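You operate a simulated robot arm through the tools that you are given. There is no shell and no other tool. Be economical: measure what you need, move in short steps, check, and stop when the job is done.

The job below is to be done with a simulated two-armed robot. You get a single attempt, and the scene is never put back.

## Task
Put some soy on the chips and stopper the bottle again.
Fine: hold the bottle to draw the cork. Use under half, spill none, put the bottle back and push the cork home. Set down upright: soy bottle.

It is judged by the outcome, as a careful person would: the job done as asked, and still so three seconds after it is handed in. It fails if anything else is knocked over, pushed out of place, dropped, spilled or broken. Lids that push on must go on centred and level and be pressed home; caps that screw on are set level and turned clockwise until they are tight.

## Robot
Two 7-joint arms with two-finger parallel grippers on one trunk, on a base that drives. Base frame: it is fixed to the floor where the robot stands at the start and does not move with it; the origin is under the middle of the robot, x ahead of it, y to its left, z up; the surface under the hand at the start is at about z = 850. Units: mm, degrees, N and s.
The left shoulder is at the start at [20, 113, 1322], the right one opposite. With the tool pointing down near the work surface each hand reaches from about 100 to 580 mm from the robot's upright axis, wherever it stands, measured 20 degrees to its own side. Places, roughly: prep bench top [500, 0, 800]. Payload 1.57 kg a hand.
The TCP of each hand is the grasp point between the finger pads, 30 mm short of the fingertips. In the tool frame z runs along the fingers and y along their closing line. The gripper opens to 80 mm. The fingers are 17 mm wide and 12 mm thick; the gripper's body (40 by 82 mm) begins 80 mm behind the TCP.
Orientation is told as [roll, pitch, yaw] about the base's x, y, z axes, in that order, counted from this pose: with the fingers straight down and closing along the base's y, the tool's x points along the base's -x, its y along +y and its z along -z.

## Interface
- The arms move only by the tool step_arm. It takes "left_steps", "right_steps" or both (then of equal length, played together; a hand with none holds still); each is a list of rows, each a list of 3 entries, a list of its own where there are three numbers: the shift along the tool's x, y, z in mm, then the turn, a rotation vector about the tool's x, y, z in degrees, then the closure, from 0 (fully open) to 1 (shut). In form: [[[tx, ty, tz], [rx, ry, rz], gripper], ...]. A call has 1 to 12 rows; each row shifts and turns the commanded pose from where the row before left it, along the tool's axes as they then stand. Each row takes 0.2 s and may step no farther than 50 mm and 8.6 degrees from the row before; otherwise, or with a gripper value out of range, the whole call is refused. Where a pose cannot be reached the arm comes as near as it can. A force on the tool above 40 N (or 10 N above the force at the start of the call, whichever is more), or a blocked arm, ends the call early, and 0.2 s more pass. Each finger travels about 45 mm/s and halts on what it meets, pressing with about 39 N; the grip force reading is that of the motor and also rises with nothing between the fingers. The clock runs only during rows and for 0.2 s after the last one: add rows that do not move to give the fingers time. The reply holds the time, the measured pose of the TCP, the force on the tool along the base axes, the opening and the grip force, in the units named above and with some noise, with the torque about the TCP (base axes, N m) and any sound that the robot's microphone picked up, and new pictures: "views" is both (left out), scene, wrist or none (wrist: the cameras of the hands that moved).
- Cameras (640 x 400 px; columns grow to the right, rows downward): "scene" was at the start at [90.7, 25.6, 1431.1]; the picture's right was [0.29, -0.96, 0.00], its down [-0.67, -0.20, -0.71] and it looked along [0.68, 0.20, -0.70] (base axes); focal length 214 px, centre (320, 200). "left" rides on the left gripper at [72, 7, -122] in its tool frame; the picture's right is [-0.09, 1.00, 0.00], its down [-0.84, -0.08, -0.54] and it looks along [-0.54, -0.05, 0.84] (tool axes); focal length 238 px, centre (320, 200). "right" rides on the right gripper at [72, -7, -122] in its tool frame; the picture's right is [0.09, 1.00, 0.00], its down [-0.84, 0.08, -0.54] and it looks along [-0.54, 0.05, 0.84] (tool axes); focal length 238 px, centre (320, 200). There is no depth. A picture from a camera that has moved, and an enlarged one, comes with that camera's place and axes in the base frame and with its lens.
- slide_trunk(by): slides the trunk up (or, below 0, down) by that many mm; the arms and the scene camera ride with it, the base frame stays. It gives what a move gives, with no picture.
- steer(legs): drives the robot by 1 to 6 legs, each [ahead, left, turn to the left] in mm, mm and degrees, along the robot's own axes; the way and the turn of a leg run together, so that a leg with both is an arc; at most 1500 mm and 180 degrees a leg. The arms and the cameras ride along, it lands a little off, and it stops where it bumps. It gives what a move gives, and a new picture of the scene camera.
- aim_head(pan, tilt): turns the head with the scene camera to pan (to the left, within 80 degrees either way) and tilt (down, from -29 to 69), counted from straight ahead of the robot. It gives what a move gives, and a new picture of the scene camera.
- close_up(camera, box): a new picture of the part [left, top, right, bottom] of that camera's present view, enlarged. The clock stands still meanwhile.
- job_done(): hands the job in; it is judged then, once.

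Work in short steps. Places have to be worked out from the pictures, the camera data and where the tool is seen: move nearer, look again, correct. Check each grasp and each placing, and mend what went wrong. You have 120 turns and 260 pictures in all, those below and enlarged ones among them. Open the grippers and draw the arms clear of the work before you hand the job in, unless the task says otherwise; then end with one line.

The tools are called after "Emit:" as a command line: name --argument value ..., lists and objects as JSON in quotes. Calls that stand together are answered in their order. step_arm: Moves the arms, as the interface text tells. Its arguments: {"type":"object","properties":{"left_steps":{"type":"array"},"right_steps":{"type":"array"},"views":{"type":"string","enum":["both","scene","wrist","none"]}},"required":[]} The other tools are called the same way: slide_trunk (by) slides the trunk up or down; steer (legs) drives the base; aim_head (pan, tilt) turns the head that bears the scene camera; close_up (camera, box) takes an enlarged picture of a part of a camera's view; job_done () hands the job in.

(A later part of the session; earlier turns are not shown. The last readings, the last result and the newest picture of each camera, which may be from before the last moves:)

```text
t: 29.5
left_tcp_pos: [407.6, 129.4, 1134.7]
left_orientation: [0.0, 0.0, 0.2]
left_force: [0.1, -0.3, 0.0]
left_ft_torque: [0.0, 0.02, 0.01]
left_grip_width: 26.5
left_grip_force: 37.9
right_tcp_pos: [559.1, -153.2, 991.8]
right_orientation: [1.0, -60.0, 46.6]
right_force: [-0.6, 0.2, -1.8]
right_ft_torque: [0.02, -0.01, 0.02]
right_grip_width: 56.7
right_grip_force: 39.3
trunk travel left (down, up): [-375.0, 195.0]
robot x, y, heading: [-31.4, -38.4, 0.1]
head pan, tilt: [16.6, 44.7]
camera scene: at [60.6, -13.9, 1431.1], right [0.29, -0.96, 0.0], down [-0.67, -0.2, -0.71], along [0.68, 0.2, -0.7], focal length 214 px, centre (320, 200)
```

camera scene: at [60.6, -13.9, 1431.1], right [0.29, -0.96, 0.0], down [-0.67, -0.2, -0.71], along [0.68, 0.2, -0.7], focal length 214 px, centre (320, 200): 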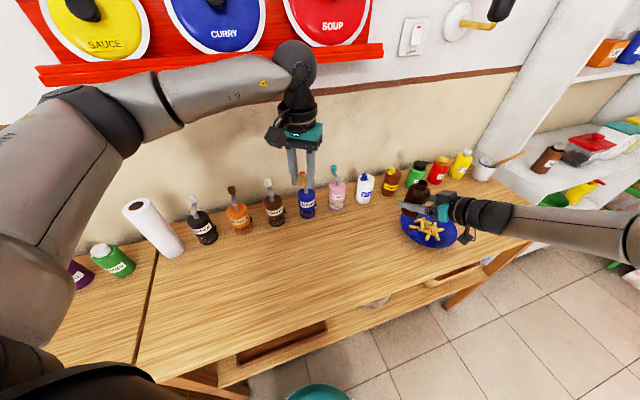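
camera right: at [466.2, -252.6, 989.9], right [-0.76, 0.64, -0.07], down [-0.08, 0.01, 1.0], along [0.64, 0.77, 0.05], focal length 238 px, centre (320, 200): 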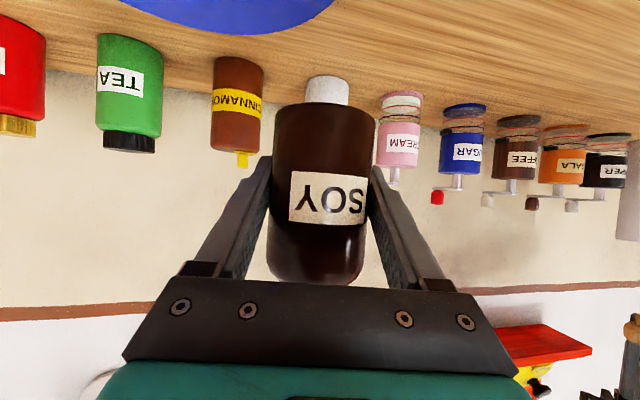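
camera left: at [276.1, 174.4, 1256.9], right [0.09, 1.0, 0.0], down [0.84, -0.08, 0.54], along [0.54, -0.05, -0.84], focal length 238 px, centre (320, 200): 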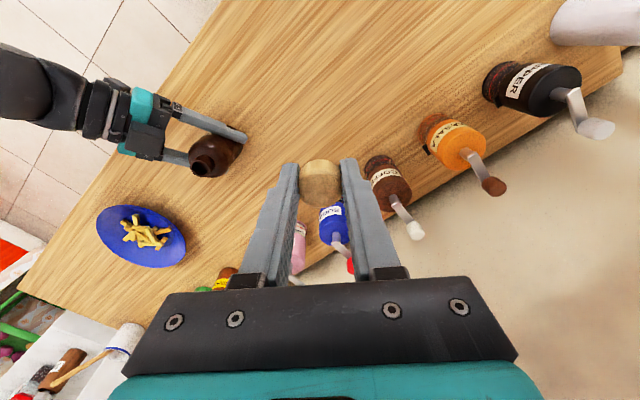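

Now I start tilting with a 40° roll about the fingers, mouth toward the chips, and watch.

Emit:
step_arm --right_steps '[[[0, 0, 0], [0, 0, 8], 1], [[0, 0, 0], [0, 0, 8], 1], [[0, 0, 0], [0, 0, 8], 1], [[0, 0, 0], [0, 0, 8], 1], [[0, 0, 0], [0, 0, 8], 1], [[0, 0, 0], [0, 0, 0], 1]]' --views "none"

Emit:
close_up --camera "scene" --box '[368, 165, 496, 245]'

```text
t: 30.9
left_tcp_pos: [407.9, 129.3, 1134.7]
left_orientation: [0.0, 0.0, 0.2]
left_force: [-0.2, 0.5, -1.1]
left_ft_torque: [0.02, -0.01, -0.01]
left_grip_width: 26.4
left_grip_force: 37.6
right_tcp_pos: [559.9, -153.2, 992.0]
right_orientation: [48.5, -41.1, -12.2]
right_force: [-0.2, 0.1, -0.9]
right_ft_torque: [0.02, 0.02, 0.01]
right_grip_width: 56.5
right_grip_force: 38.6
trunk travel left (down, up): [-375.0, 195.0]
robot x, y, heading: [-30.9, -41.0, 0.1]
head pan, tilt: [16.6, 44.7]
```

```text
5.00 times, centred on (432, 205) of scene
camera zoom: at [60.6, -14.0, 1431.1], right [0.29, -0.96, 0.0], down [-0.67, -0.2, -0.71], along [0.68, 0.2, -0.7], focal length 1072 px, centre (-240, 175)
```

zoom: 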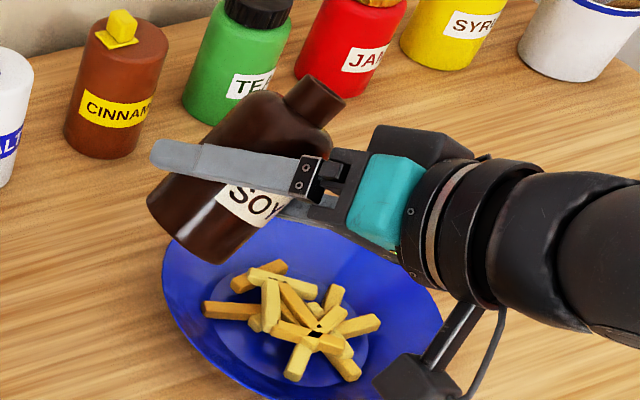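

The mouth is over the dish at about 34° tilt and nothing is flowing. I'll lower 20 mm and tilt a little further.

Emit:
step_arm --right_steps '[[[6.6, -5.5, 5], [0, 0, 0], 1], [[6.6, -5.5, 5], [0, 0, 0], 1], [[0, 0, 0], [0, 0, 6], 1], [[0, 0, 0], [0, 0, 6], 1], [[0, 0, 0], [0, 0, 6], 1], [[0, 0, 0], [0, 0, 0], 1]]' --views "none"

Emit:
close_up --camera "scene" --box '[368, 165, 496, 245]'

```text
t: 32.3
left_tcp_pos: [407.5, 129.2, 1135.3]
left_orientation: [0.1, 0.1, 0.2]
left_force: [-0.1, 0.7, -0.1]
left_ft_torque: [0.01, 0.03, 0.04]
left_grip_width: 26.4
left_grip_force: 37.5
right_tcp_pos: [558.8, -152.0, 971.8]
right_orientation: [56.0, -26.7, -25.4]
right_force: [0.5, 0.9, -1.6]
right_ft_torque: [0.01, -0.03, -0.02]
right_grip_width: 56.4
right_grip_force: 38.7
trunk travel left (down, up): [-375.0, 195.0]
robot x, y, heading: [-31.5, -43.6, 0.4]
head pan, tilt: [16.6, 44.7]
```

```text
5.00 times, centred on (432, 205) of scene
camera zoom: at [60.6, -14.0, 1431.1], right [0.29, -0.96, 0.0], down [-0.67, -0.2, -0.71], along [0.68, 0.2, -0.7], focal length 1072 px, centre (-240, 175)
```

zoom: 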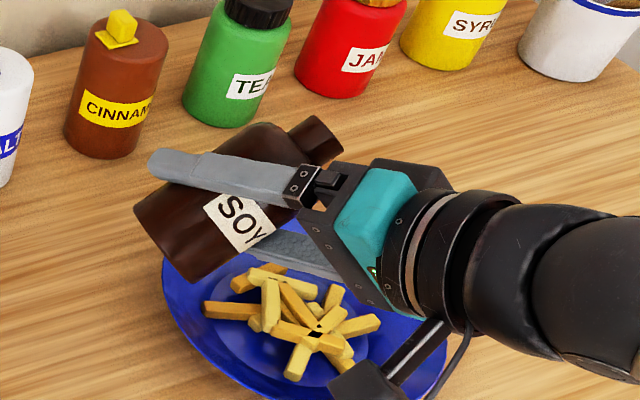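

The mouth is well over the dish at about 50° tilt with no flow yet. I'll keep tilting in small steps.

Emit:
step_arm --right_steps '[[[0, 0, 0], [0, 0, 4], 1], [[0, 0, 0], [0, 0, 4], 1], [[0, 0, 0], [0, 0, 4], 1], [[0, 0, 0], [0, 0, 0], 1]]' --views "none"

Emit:
close_up --camera "scene" --box '[368, 165, 496, 245]'

```text
t: 33.3
left_tcp_pos: [407.9, 128.8, 1134.7]
left_orientation: [0.0, -0.1, 0.2]
left_force: [0.3, -0.6, 0.0]
left_ft_torque: [0.0, 0.0, 0.03]
left_grip_width: 26.4
left_grip_force: 37.6
right_tcp_pos: [560.0, -152.5, 971.3]
right_orientation: [58.6, -16.8, -32.3]
right_force: [-0.2, 0.8, -1.3]
right_ft_torque: [0.01, -0.01, 0.0]
right_grip_width: 56.7
right_grip_force: 38.3
trunk travel left (down, up): [-375.0, 195.0]
robot x, y, heading: [-28.6, -38.6, 0.3]
head pan, tilt: [16.6, 44.7]
```

```text
5.00 times, centred on (432, 205) of scene
camera zoom: at [60.6, -14.0, 1431.1], right [0.29, -0.96, 0.0], down [-0.67, -0.2, -0.71], along [0.68, 0.2, -0.7], focal length 1072 px, centre (-240, 175)
```

zoom: 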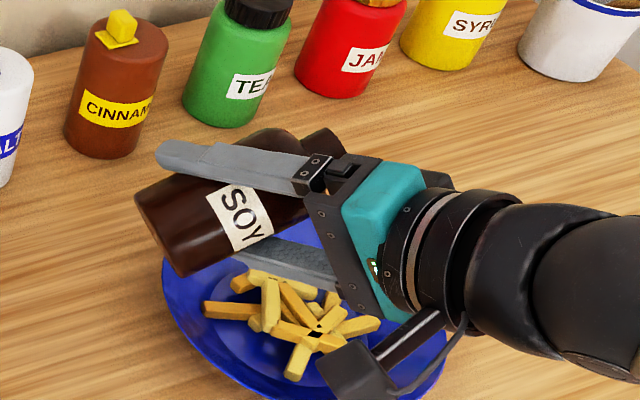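

The gripper is starting to hide the mouth, so I'll check what the left camera sees.

Emit:
close_up --camera "left" --box '[0, 60, 320, 260]'

```text
2.00 times, centred on (160, 160) of left
camera zoom: at [335.5, 135.0, 1256.8], right [0.09, 1.0, 0.0], down [0.84, -0.08, 0.54], along [0.54, -0.05, -0.84], focal length 477 px, centre (640, 280)
```

zoom: 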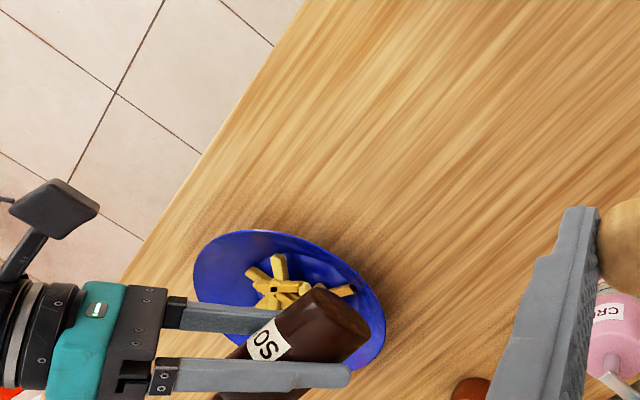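

Neither view shows the mouth, but both show the chips. I'll tilt 8° more and check for soy.

Emit:
step_arm --right_steps '[[[0, 0, 0], [0, 0, 4], 1], [[0, 0, 0], [0, 0, 4], 1], [[0, 0, 0], [0, 0, 0], 1]]' --views "none"

Emit:
close_up --camera "scene" --box '[368, 165, 496, 245]'

```text
t: 34.1
left_tcp_pos: [408.1, 128.6, 1134.3]
left_orientation: [0.0, 0.0, 0.2]
left_force: [0.1, -0.1, 0.7]
left_ft_torque: [0.02, 0.01, 0.0]
left_grip_width: 26.4
left_grip_force: 37.1
right_tcp_pos: [559.1, -152.1, 971.6]
right_orientation: [59.6, -9.8, -36.5]
right_force: [-0.2, 0.2, -1.7]
right_ft_torque: [0.0, 0.02, 0.0]
right_grip_width: 56.6
right_grip_force: 38.7
trunk travel left (down, up): [-375.0, 195.0]
robot x, y, heading: [-30.7, -43.6, 0.2]
head pan, tilt: [16.6, 44.7]
```

```text
5.00 times, centred on (432, 205) of scene
camera zoom: at [60.6, -13.9, 1431.1], right [0.29, -0.96, 0.0], down [-0.67, -0.2, -0.71], along [0.68, 0.2, -0.7], focal length 1072 px, centre (-240, 175)
```

zoom: 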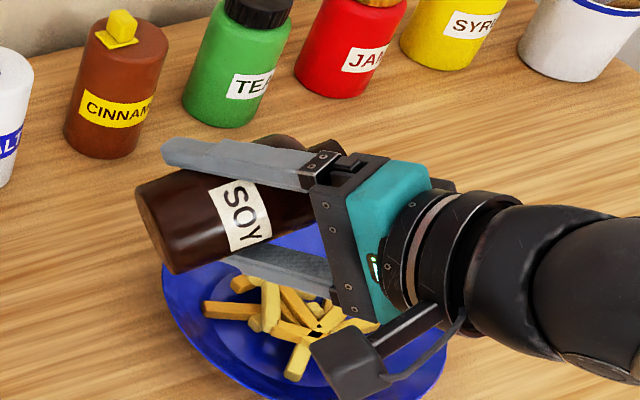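

No soy yet at about 66° tilt. I'll continue in small steps.

Emit:
step_arm --right_steps '[[[0, 0, 0], [0, 0, 4], 1], [[0, 0, 0], [0, 0, 4], 1], [[0, 0, 0], [0, 0, 0], 1]]' --views "none"

Emit:
close_up --camera "scene" --box '[368, 165, 496, 245]'

```text
t: 34.9
left_tcp_pos: [406.8, 129.1, 1135.6]
left_orientation: [0.0, 0.0, 0.2]
left_force: [0.0, -0.2, -0.7]
left_ft_torque: [-0.02, -0.02, -0.01]
left_grip_width: 26.4
left_grip_force: 37.0
right_tcp_pos: [559.7, -152.3, 971.6]
right_orientation: [60.0, -2.9, -40.7]
right_force: [-0.4, -0.5, -1.9]
right_ft_torque: [-0.03, -0.02, 0.0]
right_grip_width: 56.9
right_grip_force: 39.2
trunk travel left (down, up): [-375.0, 195.0]
robot x, y, heading: [-32.2, -37.5, 0.2]
head pan, tilt: [16.6, 44.7]
```

```text
5.00 times, centred on (432, 205) of scene
camera zoom: at [60.6, -14.0, 1431.1], right [0.29, -0.96, 0.0], down [-0.67, -0.2, -0.71], along [0.68, 0.2, -0.7], focal length 1072 px, centre (-240, 175)
```

zoom: 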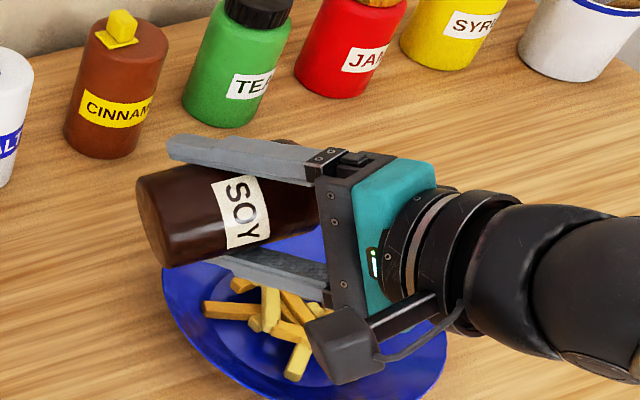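

The gripper hides the mouth. I'll move the left hand, cork held level, to a higher vantage point that should see it.

Emit:
step_arm --left_steps '[[[-3, -25, -15], [0, 0, 0], 1], [[-4, -25, -15], [0, 0, 0], 1], [[-4, -25, -16], [0, 0, 0], 1], [[-4, -25, 0], [0, 0, 0], 1], [[-4, -25, 0], [0, 0, 0], 1], [[-3, -24, 0], [0, 0, 0], 1], [[0, 0, 0], [0, 0, 0], 1]]' --views "both"

```text
t: 36.5
left_tcp_pos: [429.2, -18.8, 1182.5]
left_orientation: [0.0, 0.0, 0.2]
left_force: [0.4, 0.3, -0.5]
left_ft_torque: [-0.01, 0.03, 0.0]
left_grip_width: 26.5
left_grip_force: 37.2
right_tcp_pos: [558.9, -152.5, 971.2]
right_orientation: [60.0, -3.0, -40.7]
right_force: [0.5, -0.4, -0.9]
right_ft_torque: [0.01, -0.01, 0.0]
right_grip_width: 56.8
right_grip_force: 38.6
trunk travel left (down, up): [-375.0, 195.0]
robot x, y, heading: [-31.4, -39.4, 0.2]
head pan, tilt: [16.6, 44.7]
camera scene: at [60.5, -13.5, 1431.1], right [0.29, -0.96, 0.0], down [-0.67, -0.2, -0.71], along [0.68, 0.2, -0.7], focal length 214 px, centre (320, 200)
camera left: at [356.8, -13.2, 1303.1], right [0.09, 1.0, 0.0], down [0.84, -0.07, 0.54], along [0.54, -0.05, -0.84], focal length 238 px, centre (320, 200)
```

scene: 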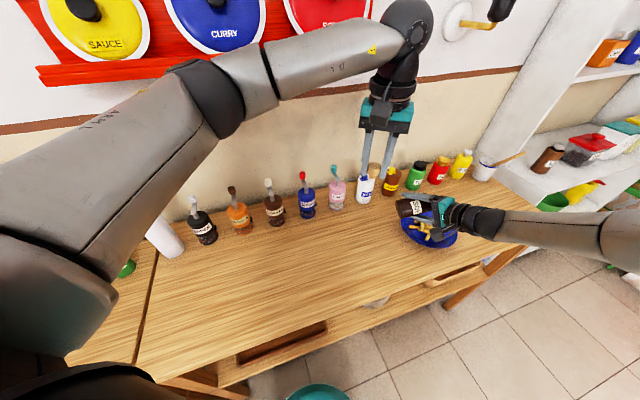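
left: 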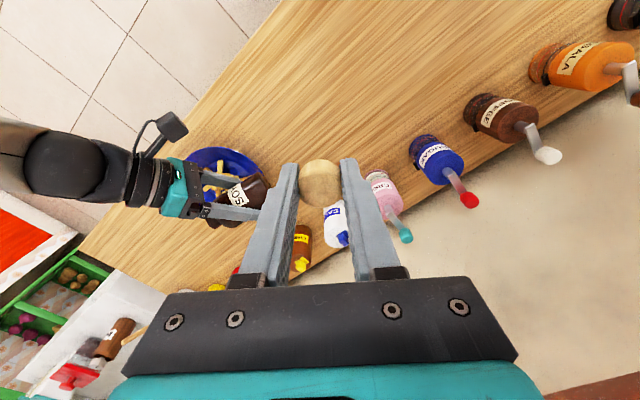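

Emit:
close_up --camera "left" --box '[150, 130, 290, 230]'

```text
4.00 times, centred on (220, 180) of left
camera zoom: at [356.8, -13.2, 1303.1], right [0.09, 1.0, 0.0], down [0.84, -0.07, 0.54], along [0.54, -0.05, -0.84], focal length 953 px, centre (720, 280)
```

zoom: 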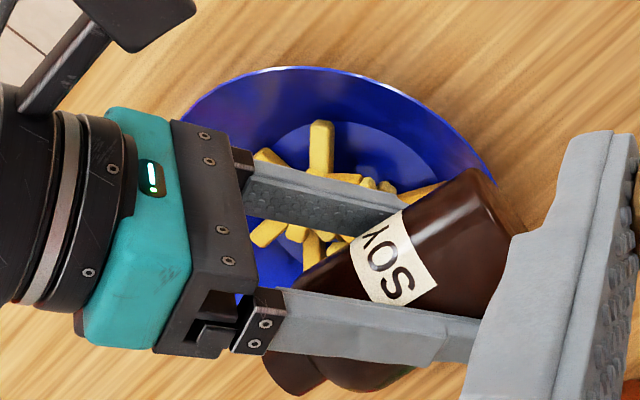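

Now I can see both the mouth, at the lower left of the bottle, and the dish beneath it. There's no flow yet, so I'll tilt further.

Emit:
step_arm --right_steps '[[[0, 0, 0], [0, 0, 4], 1], [[0, 0, 0], [0, 0, 4], 1], [[0, 0, 0], [0, 0, 0], 1]]' --views "none"

Emit:
close_up --camera "left" --box '[150, 130, 310, 230]'

```text
t: 37.3
left_tcp_pos: [428.9, -19.7, 1182.1]
left_orientation: [0.1, 0.1, 0.1]
left_force: [0.5, 0.2, 0.4]
left_ft_torque: [0.0, 0.01, 0.01]
left_grip_width: 26.8
left_grip_force: 37.5
right_tcp_pos: [560.2, -153.4, 971.7]
right_orientation: [59.9, 4.0, -44.6]
right_force: [0.0, -0.1, -0.8]
right_ft_torque: [0.02, -0.02, -0.04]
right_grip_width: 56.6
right_grip_force: 39.2
trunk travel left (down, up): [-375.0, 195.0]
robot x, y, heading: [-30.2, -36.2, 0.2]
head pan, tilt: [16.6, 44.7]
```

```text
4.00 times, centred on (230, 180) of left
camera zoom: at [356.7, -13.3, 1303.0], right [0.09, 1.0, 0.0], down [0.84, -0.08, 0.54], along [0.54, -0.05, -0.84], focal length 953 px, centre (680, 280)
```

zoom: 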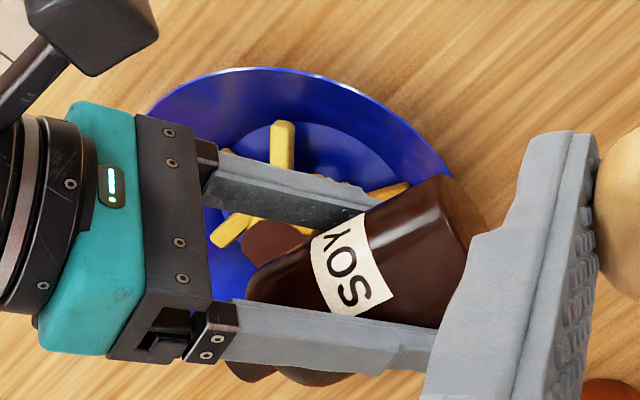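

Soy has reached the chips (brown patch under the bottle), so I'll tilt back at once.

Emit:
step_arm --right_steps '[[[0, 0, 0], [0, 0, -8], 1], [[0, 0, 0], [0, 0, -8.5], 1], [[0, 0, 0], [0, 0, -8.5], 1], [[0, 0, 0], [0, 0, -8.5], 1], [[0, 0, 0], [0, 0, -8.5], 1], [[0, 0, 0], [0, 0, 0], 1]]' --views "none"

Emit:
close_up --camera "left" --box '[150, 130, 310, 230]'

Emit:
close_up --camera "scene" --box '[368, 165, 496, 245]'

```text
t: 38.7
left_tcp_pos: [429.5, -18.9, 1181.7]
left_orientation: [0.0, 0.0, 0.2]
left_force: [0.0, 0.0, 0.0]
left_ft_torque: [0.02, 0.0, 0.02]
left_grip_width: 26.4
left_grip_force: 37.4
right_tcp_pos: [557.7, -152.3, 971.6]
right_orientation: [54.0, -31.9, -21.3]
right_force: [-0.4, 0.6, -1.5]
right_ft_torque: [0.06, 0.01, -0.02]
right_grip_width: 56.8
right_grip_force: 39.1
trunk travel left (down, up): [-375.0, 195.0]
robot x, y, heading: [-32.6, -38.6, 0.1]
head pan, tilt: [16.6, 44.7]
```

```text
4.00 times, centred on (230, 180) of left
camera zoom: at [356.7, -13.3, 1303.0], right [0.09, 1.0, 0.0], down [0.84, -0.08, 0.54], along [0.54, -0.05, -0.84], focal length 953 px, centre (680, 280)
```

zoom: 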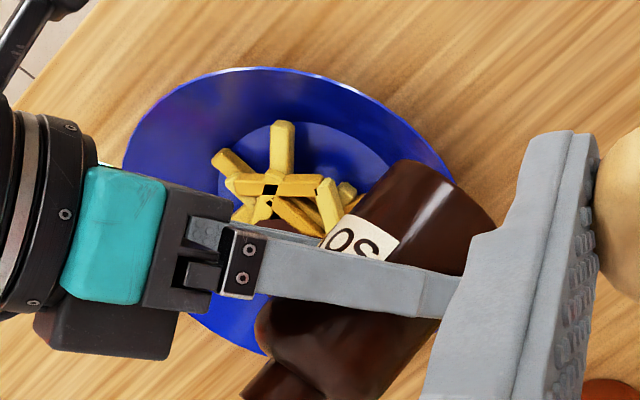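

```text
5.00 times, centred on (432, 205) of scene
camera zoom: at [60.6, -13.9, 1431.1], right [0.29, -0.96, 0.0], down [-0.67, -0.2, -0.71], along [0.68, 0.2, -0.7], focal length 1072 px, centre (-240, 175)
```

zoom: 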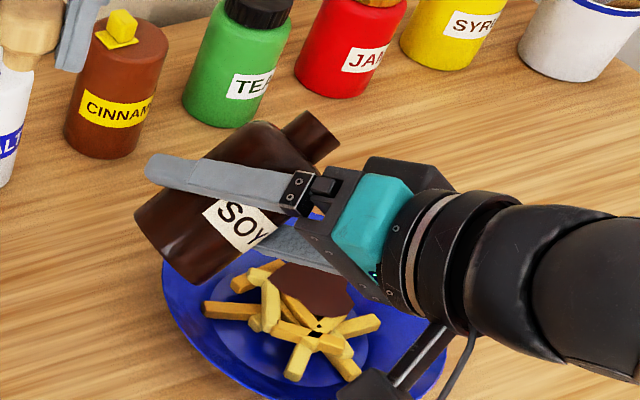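

A good patch of soy lies on the chips. I'll bring the bottle fully upright and inspect.

Emit:
step_arm --right_steps '[[[0, 0, 0], [0, 0, -7.5], 1], [[0, 0, 0], [0, 0, -7.5], 1], [[0, 0, 0], [0, 0, -7.5], 1], [[0, 0, 0], [0, 0, -7.5], 1], [[0, 0, 0], [0, 0, -7.5], 1], [[0, 0, 0], [0, 0, -7.5], 1], [[0, 0, 0], [0, 0, -7.5], 1], [[0, 0, 0], [0, 0, 0], 1]]' --views "none"

Emit:
close_up --camera "scene" --box '[368, 165, 496, 245]'

Emit:
close_up --camera "left" --box '[150, 130, 310, 230]'

```text
t: 40.5
left_tcp_pos: [429.4, -17.7, 1181.1]
left_orientation: [0.0, 0.0, 0.2]
left_force: [0.0, 0.7, -0.6]
left_ft_torque: [0.01, 0.02, -0.01]
left_grip_width: 26.4
left_grip_force: 37.6
right_tcp_pos: [559.5, -153.2, 972.5]
right_orientation: [-0.2, -60.1, 47.8]
right_force: [0.5, 0.5, -1.2]
right_ft_torque: [0.02, 0.02, 0.02]
right_grip_width: 56.9
right_grip_force: 39.2
trunk travel left (down, up): [-375.0, 195.0]
robot x, y, heading: [-27.9, -37.0, 0.2]
head pan, tilt: [16.6, 44.7]
```

```text
5.00 times, centred on (432, 205) of scene
camera zoom: at [60.6, -13.9, 1431.1], right [0.29, -0.96, 0.0], down [-0.67, -0.2, -0.71], along [0.68, 0.2, -0.7], focal length 1072 px, centre (-240, 175)
```

zoom: 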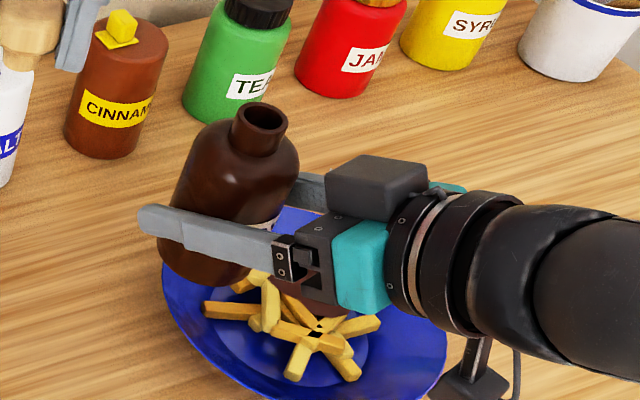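

```text
4.00 times, centred on (230, 180) of left
camera zoom: at [356.7, -13.3, 1303.0], right [0.09, 1.0, 0.0], down [0.84, -0.08, 0.54], along [0.54, -0.05, -0.84], focal length 953 px, centre (680, 280)
```

zoom: 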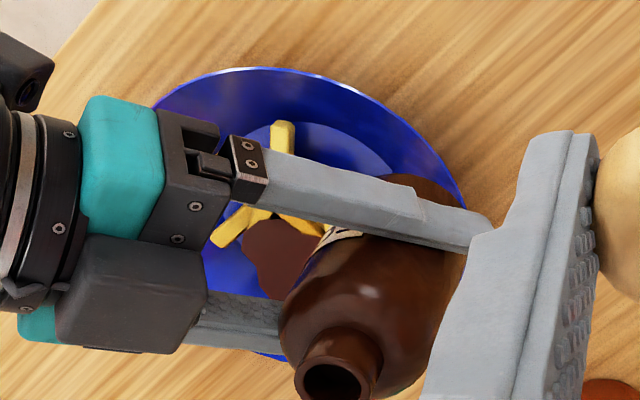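

Soy is on the chips with nothing spilled. I'll lift the bottle 20 mm and move the left hand aside, then drive back to the earlier stance.

Emit:
step_arm --right_steps '[[[-8.7, 0, -5], [0, 0, 1], 1], [[-8.6, 0, -5], [0, 0, 0], 1], [[0, 0, 0], [0, 0, 0], 1], [[0, 0, 0], [0, 0, 0], 1], [[0, 0, 0], [0, 0, 0], 1], [[0, 0, 0], [0, 0, 0], 1]]' --left_steps '[[[3, 25, 0], [0, 0, 0], 1], [[4, 25, 0], [0, 0, 0], 1], [[4, 25, 0], [0, 0, 0], 1], [[4, 25, 0], [0, 0, 0], 1], [[4, 25, 0], [0, 0, 0], 1], [[3, 24, 0], [0, 0, 0], 1]]' --views "none"

Emit:
steer --legs '[[-60, 40, 0]]'

```text
t: 41.9
left_tcp_pos: [407.1, 130.2, 1179.6]
left_orientation: [-0.1, 0.0, 0.1]
left_force: [0.6, -0.4, 0.3]
left_ft_torque: [-0.03, 0.01, -0.02]
left_grip_width: 26.8
left_grip_force: 37.3
right_tcp_pos: [559.9, -152.5, 991.8]
right_orientation: [1.8, -60.0, 45.6]
right_force: [0.0, 0.4, -1.3]
right_ft_torque: [-0.02, 0.02, 0.04]
right_grip_width: 56.7
right_grip_force: 38.9
trunk travel left (down, up): [-375.0, 195.0]
robot x, y, heading: [-31.2, -37.5, 0.1]
head pan, tilt: [16.6, 44.7]
```

```text
t: 43.0
left_tcp_pos: [346.4, 171.4, 1180.4]
left_orientation: [0.1, 0.0, 0.1]
left_force: [0.0, -0.8, -0.4]
left_ft_torque: [0.01, 0.01, -0.01]
left_grip_width: 26.3
left_grip_force: 37.4
right_tcp_pos: [498.1, -112.0, 992.0]
right_orientation: [1.8, -60.0, 45.6]
right_force: [-0.4, 0.9, -0.7]
right_ft_torque: [0.02, 0.01, -0.04]
right_grip_width: 56.7
right_grip_force: 38.8
trunk travel left (down, up): [-375.0, 195.0]
robot x, y, heading: [-89.2, 1.2, 0.2]
head pan, tilt: [16.6, 44.7]
camera scene: at [-0.6, 26.1, 1431.2], right [0.29, -0.96, 0.0], down [-0.67, -0.2, -0.71], along [0.68, 0.2, -0.7], focal length 214 px, centre (320, 200)
```

scene: 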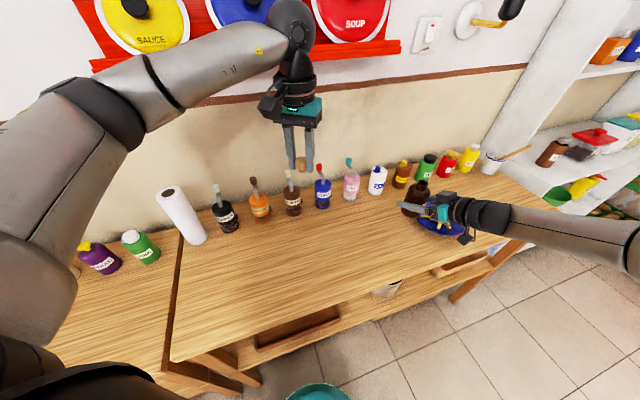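

Back at the earlier stance. I'll carry the bottle to above its original spot at (402, 1).

Emit:
step_arm --right_steps '[[[-0.9, 10, 1.5], [0, 0, -0.4], 1], [[-0.9, 20, 1.6], [0, 0, 0], 1], [[-0.9, 22, 1.6], [0, 0, 0], 1], [[-0.9, 22, 1.6], [0, 0, 0], 1], [[-0.9, 22, 1.6], [0, 0, 0], 1], [[-0.9, 22, 1.6], [0, 0, 0], 1], [[-0.9, 20, 1.6], [0, 0, 0], 1], [[-0.9, 9.6, 1.5], [0, 0, 0], 1], [[0, 0, 0], [0, 0, 0], 1], [[0, 0, 0], [0, 0, 0], 1]]' --views "both"

Emit:
close_up --camera "scene" --box '[340, 180, 484, 270]'

```text
t: 45.1
left_tcp_pos: [347.6, 170.6, 1179.9]
left_orientation: [0.1, 0.0, 0.1]
left_force: [-0.4, -0.3, -0.5]
left_ft_torque: [0.02, 0.01, -0.01]
left_grip_width: 26.5
left_grip_force: 37.5
right_tcp_pos: [399.3, -2.0, 992.8]
right_orientation: [1.2, -59.9, 46.4]
right_force: [-0.8, -0.5, -1.3]
right_ft_torque: [0.0, -0.01, -0.05]
right_grip_width: 56.9
right_grip_force: 38.8
trunk travel left (down, up): [-375.0, 195.0]
robot x, y, heading: [-89.1, 4.7, 0.3]
head pan, tilt: [16.6, 44.7]
camera scene: at [0.3, 25.6, 1431.1], right [0.29, -0.96, 0.0], down [-0.67, -0.2, -0.71], along [0.68, 0.2, -0.7], focal length 214 px, centre (320, 200)
camera right: at [307.6, -110.3, 991.9], right [-0.76, 0.64, -0.07], down [-0.08, 0.01, 1.0], along [0.64, 0.77, 0.05], focal length 238 px, centre (320, 200)
```

scene: 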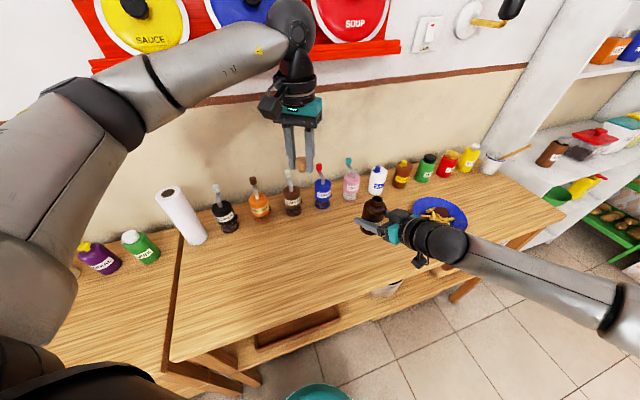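
right: 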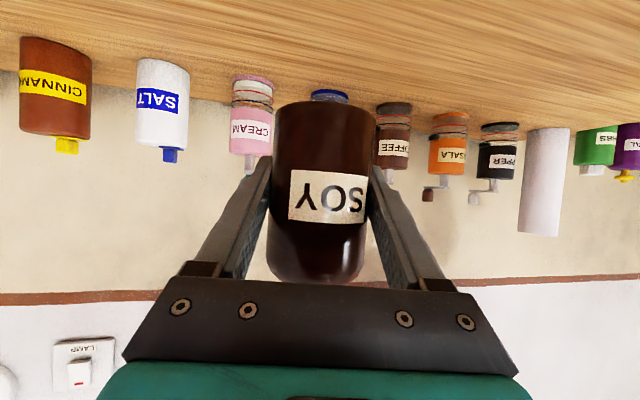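

```text
4.44 times, centred on (412, 225) of scene
camera zoom: at [0.3, 25.6, 1431.1], right [0.29, -0.96, 0.0], down [-0.67, -0.2, -0.71], along [0.68, 0.2, -0.7], focal length 953 px, centre (-89, 89)
```

zoom: 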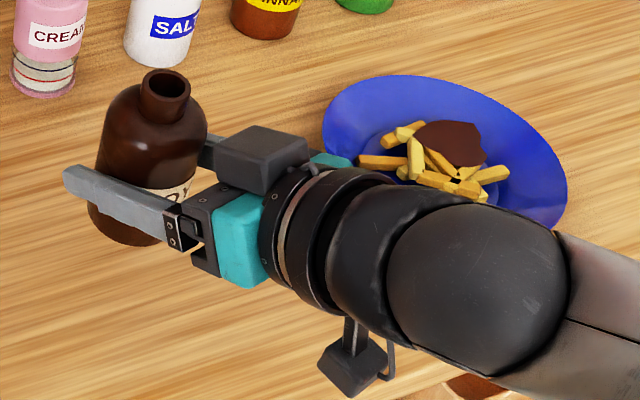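

The soy looks good. Now I'll lower the bottle to the bench, easing off near contact.

Emit:
step_arm --right_steps '[[[11.3, 0.5, 10.5], [0, 0, 0], 1], [[13, 0, 7.5], [0, 0, 0], 1], [[13, 0, 7.5], [0, 0, 0], 1], [[13, 0, 7.5], [0, 0, 0], 1], [[13, 0, 7.5], [0, 0, 0], 1], [[13, 0, 7.5], [0, 0, 0], 1], [[3.5, 0, 2], [0, 0, 0], 1], [[0, 0, 0], [0, 0, 0], 1], [[0, 0, 0], [0, 0, 0], 1]]' --views "none"

```text
t: 47.1
left_tcp_pos: [348.1, 169.8, 1181.0]
left_orientation: [0.0, 0.0, 0.2]
left_force: [-0.1, 0.5, 0.3]
left_ft_torque: [0.0, -0.01, -0.01]
left_grip_width: 26.4
left_grip_force: 36.8
right_tcp_pos: [401.0, 2.1, 898.4]
right_orientation: [1.1, -60.0, 46.3]
right_force: [-0.6, 0.1, -0.9]
right_ft_torque: [0.01, 0.02, 0.0]
right_grip_width: 56.8
right_grip_force: 38.6
trunk travel left (down, up): [-375.0, 195.0]
robot x, y, heading: [-91.3, -1.7, -0.2]
head pan, tilt: [16.6, 44.7]
```

The last few millimetres go in 2 mm steps, watching for contact.

Emit:
step_arm --right_steps '[[[1.73, 0, 1], [0, 0, 0], 1], [[1.73, 0, 1], [0, 0, 0], 1], [[0.87, 0, 0.5], [0, 0, 0], 1], [[0.43, 0, 0.25], [0, 0, 0], 1], [[0, 0, 0], [0, 0, 0], 1]]' --views "wrist"

```text
t: 48.4
left_tcp_pos: [347.6, 170.8, 1179.9]
left_orientation: [0.0, 0.0, 0.0]
left_force: [0.0, 0.0, -0.5]
left_ft_torque: [0.0, 0.0, 0.02]
left_grip_width: 26.5
left_grip_force: 37.6
right_tcp_pos: [402.4, 1.4, 892.5]
right_orientation: [1.3, -60.0, 46.3]
right_force: [0.0, -0.4, -0.8]
right_ft_torque: [-0.01, 0.01, 0.0]
right_grip_width: 56.8
right_grip_force: 39.1
trunk travel left (down, up): [-375.0, 195.0]
robot x, y, heading: [-89.4, 0.4, 0.1]
head pan, tilt: [16.6, 44.7]
camera right: at [310.0, -106.2, 892.4], right [-0.76, 0.64, -0.07], down [-0.08, 0.01, 1.0], along [0.64, 0.77, 0.05], focal length 238 px, centre (320, 200)
```

right: 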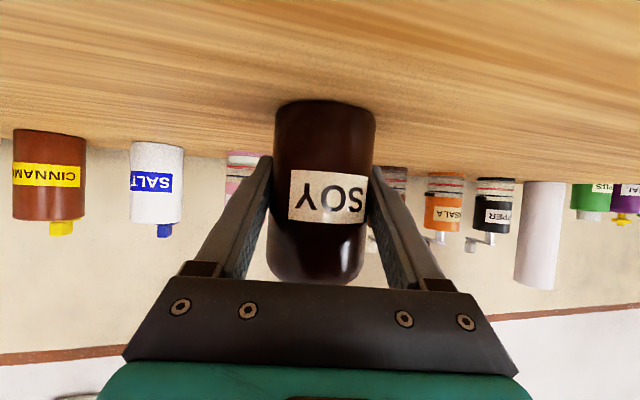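

There's no contact force yet, so I'll ease down further.

Emit:
step_arm --right_steps '[[[0.6, 0, 0.35], [0, 0, 0], 1], [[0.6, 0, 0.35], [0, 0, 0], 1], [[0.6, 0, 0.35], [0, 0, 0], 1], [[0, 0, 0], [0, 0, 0], 1]]' --views "none"

```text
t: 49.4
left_tcp_pos: [346.8, 169.6, 1181.7]
left_orientation: [0.0, 0.0, 0.0]
left_force: [0.1, 0.1, -0.2]
left_ft_torque: [-0.04, -0.02, 0.01]
left_grip_width: 26.4
left_grip_force: 37.1
right_tcp_pos: [404.6, 2.0, 893.2]
right_orientation: [0.9, -60.3, 46.6]
right_force: [-2.5, -2.6, 11.8]
right_ft_torque: [-0.44, 0.02, -0.06]
right_grip_width: 56.7
right_grip_force: 38.9
trunk travel left (down, up): [-375.0, 195.0]
robot x, y, heading: [-89.7, 1.6, 0.3]
head pan, tilt: [16.6, 44.7]
```

The bottle is on the bench. I'll relieve the press by 1 mm, release briefly so it sits flat, then grip again.

Emit:
step_arm --right_steps '[[[-0.9, 0, -0.5], [0, 0, 0], 1], [[0, 0, 0], [0, 0, 0], 1], [[0, 0, 0], [0, 0, 0], 0.2], [[0, 0, 0], [0, 0, 0], 0.2], [[0, 0, 0], [0, 0, 0], 0.2], [[0, 0, 0], [0, 0, 0], 0.4], [[0, 0, 0], [0, 0, 0], 1], [[0, 0, 0], [0, 0, 0], 1]]' --views "wrist"

Emit:
close_up --camera "scene" --box '[320, 190, 416, 250]'

```text
t: 51.1
left_tcp_pos: [348.3, 169.9, 1180.2]
left_orientation: [0.0, 0.0, 0.1]
left_force: [0.2, -0.4, -0.7]
left_ft_torque: [-0.01, 0.03, 0.03]
left_grip_width: 26.3
left_grip_force: 37.8
right_tcp_pos: [402.6, 2.3, 892.0]
right_orientation: [1.1, -60.0, 46.4]
right_force: [-0.5, -0.2, -0.2]
right_ft_torque: [0.01, -0.01, -0.02]
right_grip_width: 56.7
right_grip_force: 36.7
trunk travel left (down, up): [-375.0, 195.0]
robot x, y, heading: [-90.9, 0.0, 0.3]
head pan, tilt: [16.6, 44.7]
camera right: at [310.1, -106.0, 891.5], right [-0.76, 0.64, -0.07], down [-0.08, 0.01, 1.0], along [0.64, 0.77, 0.05], focal length 238 px, centre (320, 200)
```

right: 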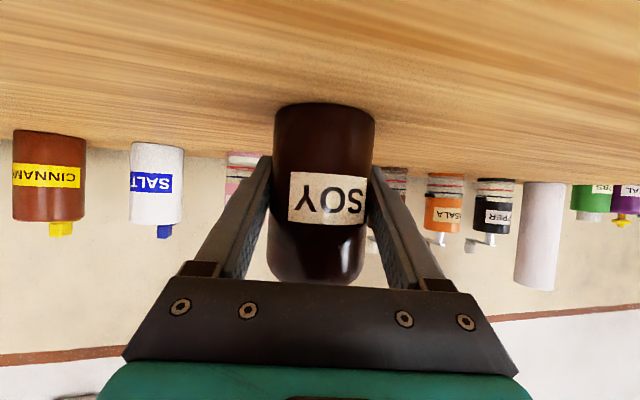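

```text
6.67 times, centred on (368, 220) of scene
camera zoom: at [0.3, 25.6, 1431.1], right [0.29, -0.96, 0.0], down [-0.67, -0.2, -0.71], along [0.68, 0.2, -0.7], focal length 1430 px, centre (0, 67)
```

zoom: 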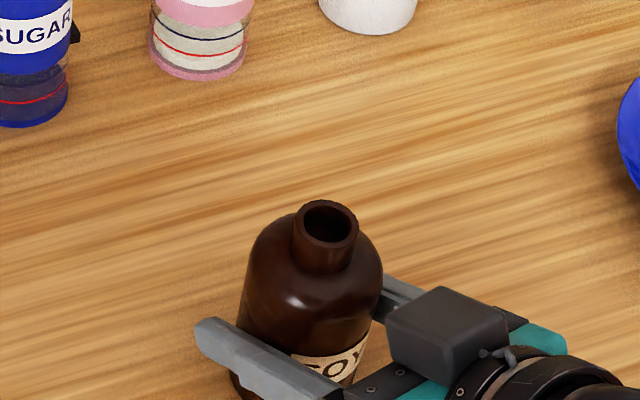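

The bottle stands where it was. I'll bring the cork back above the mouth, to z about 1040.

Emit:
step_arm --left_steps '[[[-10, -34, 0], [0, 0, 0], 1], [[-10, -34, 0], [0, 0, 0], 1], [[-10, -34, 10], [0, 0, 0], 1], [[-10, -34, 20], [0, 0, 0], 1], [[-11, -34, 30], [0, 0, 0], 1], [[0, 0, 40], [0, 0, 0], 1], [[0, 0, 35], [0, 0, 0], 1], [[0, 0, 5], [0, 0, 0], 1], [[0, 0, 0], [0, 0, 0], 1], [[0, 0, 0], [0, 0, 0], 1]]' --views "wrist"

Emit:
close_up --camera "scene" --box '[320, 190, 416, 250]'

Emit:
close_up --camera "left" --box '[270, 110, 382, 180]'

```text
t: 53.4
left_tcp_pos: [400.3, 0.3, 1042.2]
left_orientation: [0.0, 0.1, 0.0]
left_force: [0.3, 0.0, 0.0]
left_ft_torque: [0.0, 0.0, -0.01]
left_grip_width: 26.6
left_grip_force: 37.3
right_tcp_pos: [402.4, 1.3, 893.5]
right_orientation: [1.2, -60.0, 46.4]
right_force: [0.1, 0.3, 0.3]
right_ft_torque: [-0.01, -0.01, -0.05]
right_grip_width: 56.8
right_grip_force: 39.5
trunk travel left (down, up): [-375.0, 195.0]
robot x, y, heading: [-91.8, -3.7, 0.2]
head pan, tilt: [16.6, 44.7]
camera left: at [327.7, 6.0, 1162.6], right [0.09, 1.0, 0.0], down [0.84, -0.08, 0.54], along [0.54, -0.05, -0.84], focal length 238 px, centre (320, 200)
```

left: 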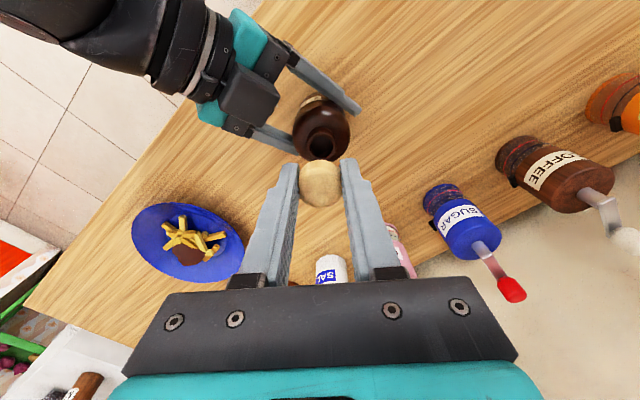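

```text
6.67 times, centred on (368, 220) of scene
camera zoom: at [0.3, 25.6, 1431.1], right [0.29, -0.96, 0.0], down [-0.67, -0.2, -0.71], along [0.68, 0.2, -0.7], focal length 1430 px, centre (0, 67)
```

zoom: 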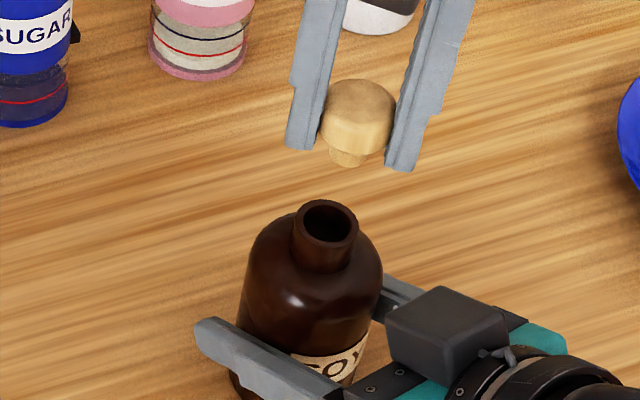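

```text
5.71 times, centred on (326, 145) of left
camera zoom: at [327.7, 6.0, 1162.6], right [0.09, 1.0, 0.0], down [0.84, -0.08, 0.54], along [0.54, -0.05, -0.84], focal length 1362 px, centre (286, 514)
```

zoom: 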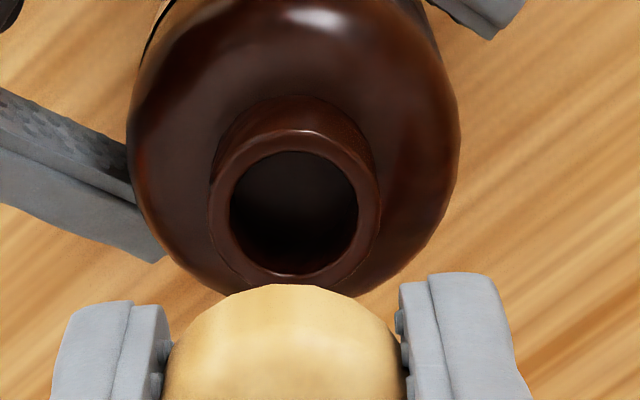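

The cork is level and sideways aligned within about 1 mm. I'll lower it to just above the mouth and compare with the picture taken right after drawing it.

Emit:
step_arm --left_steps '[[[0, 0, 15], [0, 0, 0], 1], [[0, 0, 15], [0, 0, 0], 1], [[0, 0, 6], [0, 0, 0], 1], [[0, 0, 0], [0, 0, 0], 1], [[0, 0, 0], [0, 0, 0], 1]]' --views "none"

Emit:
close_up --camera "scene" --box '[320, 190, 416, 250]'

Emit:
close_up --camera "left" --box '[270, 130, 382, 200]'

```text
t: 54.5
left_tcp_pos: [399.9, 0.4, 1002.9]
left_orientation: [0.0, 0.0, 0.1]
left_force: [-0.1, 0.0, 0.8]
left_ft_torque: [0.0, 0.04, 0.0]
left_grip_width: 26.6
left_grip_force: 37.5
right_tcp_pos: [402.2, 0.4, 891.6]
right_orientation: [1.2, -59.9, 46.4]
right_force: [0.6, 0.6, 0.0]
right_ft_torque: [0.02, -0.01, -0.01]
right_grip_width: 56.6
right_grip_force: 39.3
trunk travel left (down, up): [-375.0, 195.0]
robot x, y, heading: [-87.9, 3.1, 0.1]
head pan, tilt: [16.6, 44.7]
```

```text
6.67 times, centred on (368, 220) of scene
camera zoom: at [0.3, 25.6, 1431.1], right [0.29, -0.96, 0.0], down [-0.67, -0.2, -0.71], along [0.68, 0.2, -0.7], focal length 1430 px, centre (0, 67)
```

zoom: 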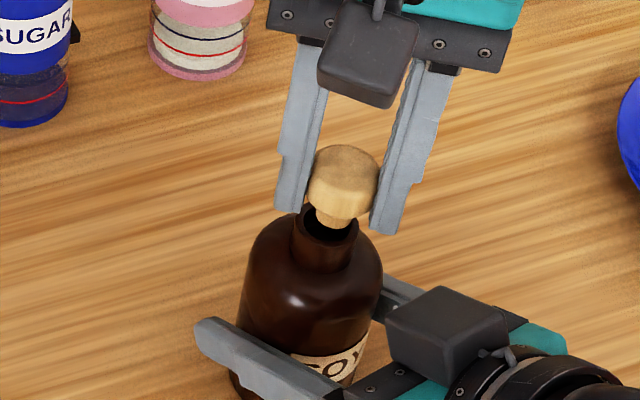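

```text
5.71 times, centred on (326, 165) of left
camera zoom: at [326.7, 5.2, 1125.5], right [0.09, 1.0, 0.0], down [0.84, -0.08, 0.54], along [0.54, -0.05, -0.84], focal length 1362 px, centre (286, 400)
```

zoom: 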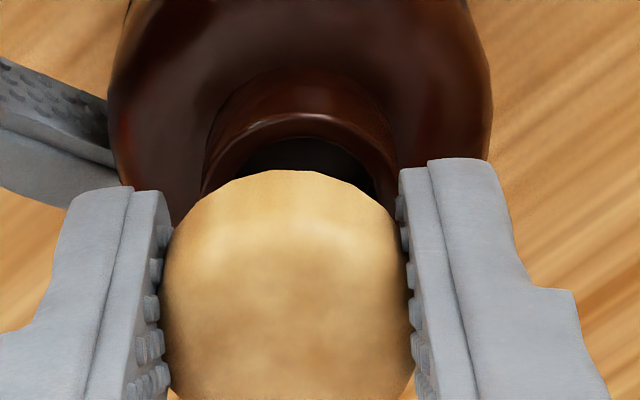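

Alignment is within about 1 mm. I'll start inserting slowly while watching the forces.

Emit:
step_arm --left_steps '[[[0, 0.5, 2], [0, 0, 0], 1], [[0, 0, 2], [0, 0, 0], 1], [[0, 0, 2], [0, 0, 0], 1], [[0, 0, 2], [0, 0, 0], 1], [[0, 0, 0], [0, 0, 0], 1]]' --views "none"

Emit:
close_up --camera "scene" --box '[336, 195, 400, 235]'

```text
t: 55.8
left_tcp_pos: [399.9, 1.3, 996.4]
left_orientation: [0.0, 0.0, 0.1]
left_force: [0.2, 0.6, 0.3]
left_ft_torque: [0.02, -0.01, 0.0]
left_grip_width: 26.5
left_grip_force: 37.3
right_tcp_pos: [403.0, 1.6, 892.8]
right_orientation: [1.2, -60.0, 46.4]
right_force: [0.1, 0.1, 0.2]
right_ft_torque: [-0.02, -0.01, -0.01]
right_grip_width: 56.9
right_grip_force: 39.0
trunk travel left (down, up): [-375.0, 195.0]
robot x, y, heading: [-88.6, 0.1, -0.0]
head pan, tilt: [16.6, 44.7]
```

```text
10.00 times, centred on (368, 215) of scene
camera zoom: at [0.3, 25.6, 1431.1], right [0.29, -0.96, 0.0], down [-0.67, -0.2, -0.71], along [0.68, 0.2, -0.7], focal length 2145 px, centre (-160, 50)
```

zoom: 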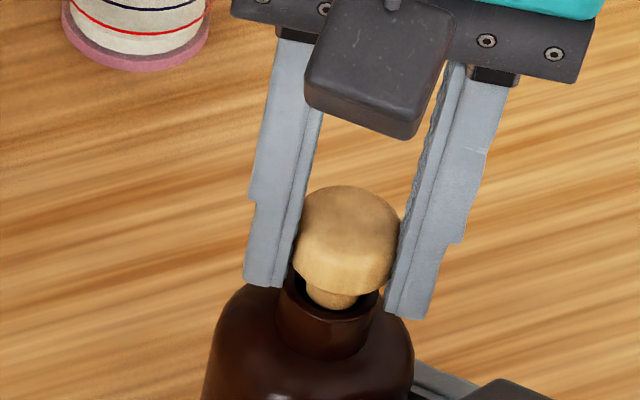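

The plug is entering the mouth about 1 mm left of centre. I'll correct and continue down.

Emit:
step_arm --left_steps '[[[0, -1, 1], [0, 0, 0], 1], [[0, 0, 2], [0, 0, 0], 1], [[0, 0, 2], [0, 0, 0], 1], [[0, 0, 0], [0, 0, 0], 1]]' --views "none"

Emit:
close_up --camera "scene" --box '[336, 195, 400, 235]'

```text
t: 56.8
left_tcp_pos: [398.5, -0.4, 992.9]
left_orientation: [0.0, -0.1, 0.2]
left_force: [-5.3, 2.0, 17.6]
left_ft_torque: [0.32, 0.07, 0.0]
left_grip_width: 26.4
left_grip_force: 37.6
right_tcp_pos: [402.5, 0.6, 891.9]
right_orientation: [1.0, -60.0, 46.3]
right_force: [7.3, 1.1, -6.3]
right_ft_torque: [-0.01, 0.05, 0.12]
right_grip_width: 56.8
right_grip_force: 38.7
trunk travel left (down, up): [-375.0, 195.0]
robot x, y, heading: [-92.9, 1.3, 0.2]
head pan, tilt: [16.6, 44.7]
```

```text
10.00 times, centred on (368, 215) of scene
camera zoom: at [-0.3, 26.1, 1431.3], right [0.29, -0.96, 0.0], down [-0.67, -0.2, -0.71], along [0.68, 0.2, -0.7], focal length 2145 px, centre (-160, 50)
```

zoom: 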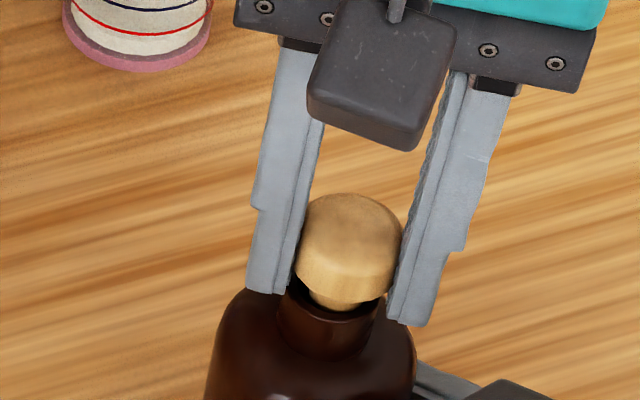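

There's 17 N of contact with a sideways push toward -x, so the plug sits slightly too far ahead. I'll back up 2 mm, shift 1.5 mm toward the robot and retry.

Emit:
step_arm --left_steps '[[[0, 0, -2.5], [0, 0, 0], 1], [[1.5, 0.3, 0], [0, 0, 0], 1], [[0, 0, 1.5], [0, 0, 0], 1], [[0, 0, 1.5], [0, 0, 0], 1], [[0, 0, 1], [0, 0, 0], 1], [[0, 0, 0], [0, 0, 0], 1]]' --views "none"

Emit:
close_up --camera "scene" --box '[336, 195, 400, 235]'

```text
t: 58.1
left_tcp_pos: [397.0, 0.9, 993.5]
left_orientation: [-0.1, -0.2, 0.2]
left_force: [-4.5, 5.2, 29.7]
left_ft_torque: [0.55, -0.02, -0.11]
left_grip_width: 26.5
left_grip_force: 37.3
right_tcp_pos: [402.6, 1.8, 890.9]
right_orientation: [0.9, -59.9, 46.5]
right_force: [7.2, 2.6, -10.7]
right_ft_torque: [0.16, -0.11, 0.31]
right_grip_width: 56.9
right_grip_force: 39.1
trunk travel left (down, up): [-375.0, 195.0]
robot x, y, heading: [-89.4, -0.8, 0.4]
head pan, tilt: [16.6, 44.7]
```

```text
10.00 times, centred on (368, 215) of scene
camera zoom: at [-1.0, 26.6, 1431.3], right [0.29, -0.96, 0.0], down [-0.67, -0.2, -0.71], along [0.68, 0.2, -0.7], focal length 2145 px, centre (-160, 50)
```

zoom: 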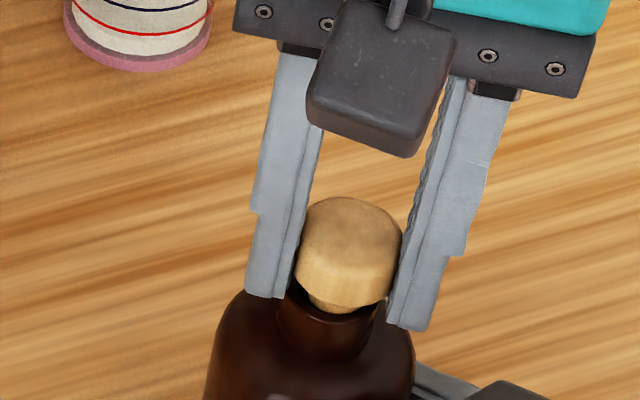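

The torque shows the fingertips themselves landing on the bottle neck, which is slightly wider than the cork grip. So I'll back off 2.5 mm and recentre, with the plug still in the mouth. Then I'll loosen the fingers slightly so the cork drops in, guided.

Emit:
step_arm --left_steps '[[[0, 0, -2.5], [0, 0, 0], 1], [[-1.5, 0, 0], [0, 0, 0], 1], [[0, 0, 0], [0, 0, 0], 1]]' --views "none"

Emit:
close_up --camera "scene" --box '[352, 208, 384, 228]'

Emit:
close_up --camera "left" --box '[270, 130, 382, 200]'

```text
t: 59.0
left_tcp_pos: [398.3, -0.4, 992.2]
left_orientation: [0.0, 0.0, 0.1]
left_force: [-5.9, 3.0, 21.4]
left_ft_torque: [0.37, 0.05, 0.27]
left_grip_width: 26.3
left_grip_force: 37.2
right_tcp_pos: [401.2, 0.4, 890.8]
right_orientation: [1.2, -60.0, 46.3]
right_force: [4.0, 1.4, -10.6]
right_ft_torque: [-0.04, 0.32, -0.2]
right_grip_width: 56.6
right_grip_force: 39.1
trunk travel left (down, up): [-375.0, 195.0]
robot x, y, heading: [-90.5, -0.3, 0.4]
head pan, tilt: [16.6, 44.7]
```

```text
16.00 times, centred on (368, 218) of scene
camera zoom: at [-0.8, 26.1, 1431.2], right [0.29, -0.96, 0.0], down [-0.67, -0.2, -0.71], along [0.68, 0.2, -0.7], focal length 3432 px, centre (-448, -88)
```

zoom: 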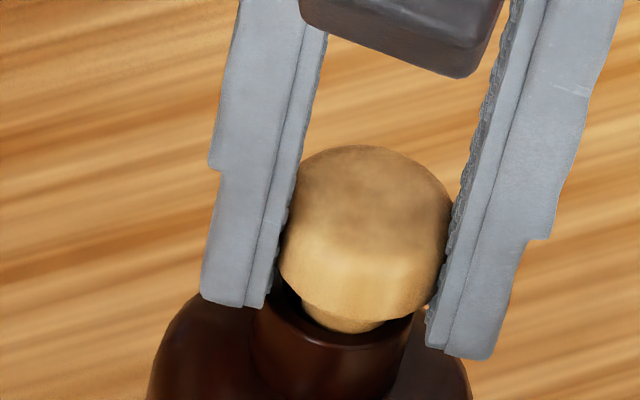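

```text
5.71 times, centred on (326, 165) of left
camera zoom: at [325.4, 5.4, 1114.6], right [0.09, 1.0, 0.0], down [0.84, -0.07, 0.54], along [0.54, -0.05, -0.84], focal length 1362 px, centre (286, 400)
```

zoom: 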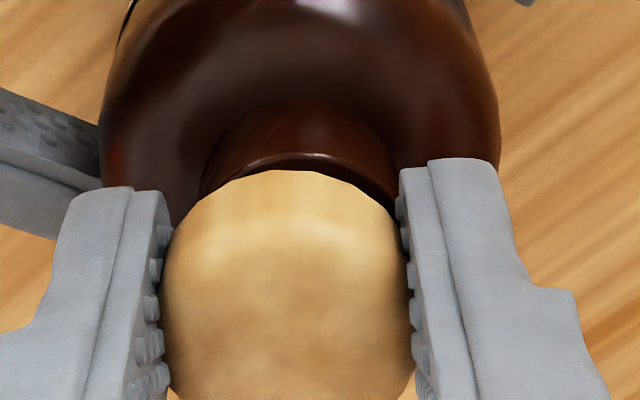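

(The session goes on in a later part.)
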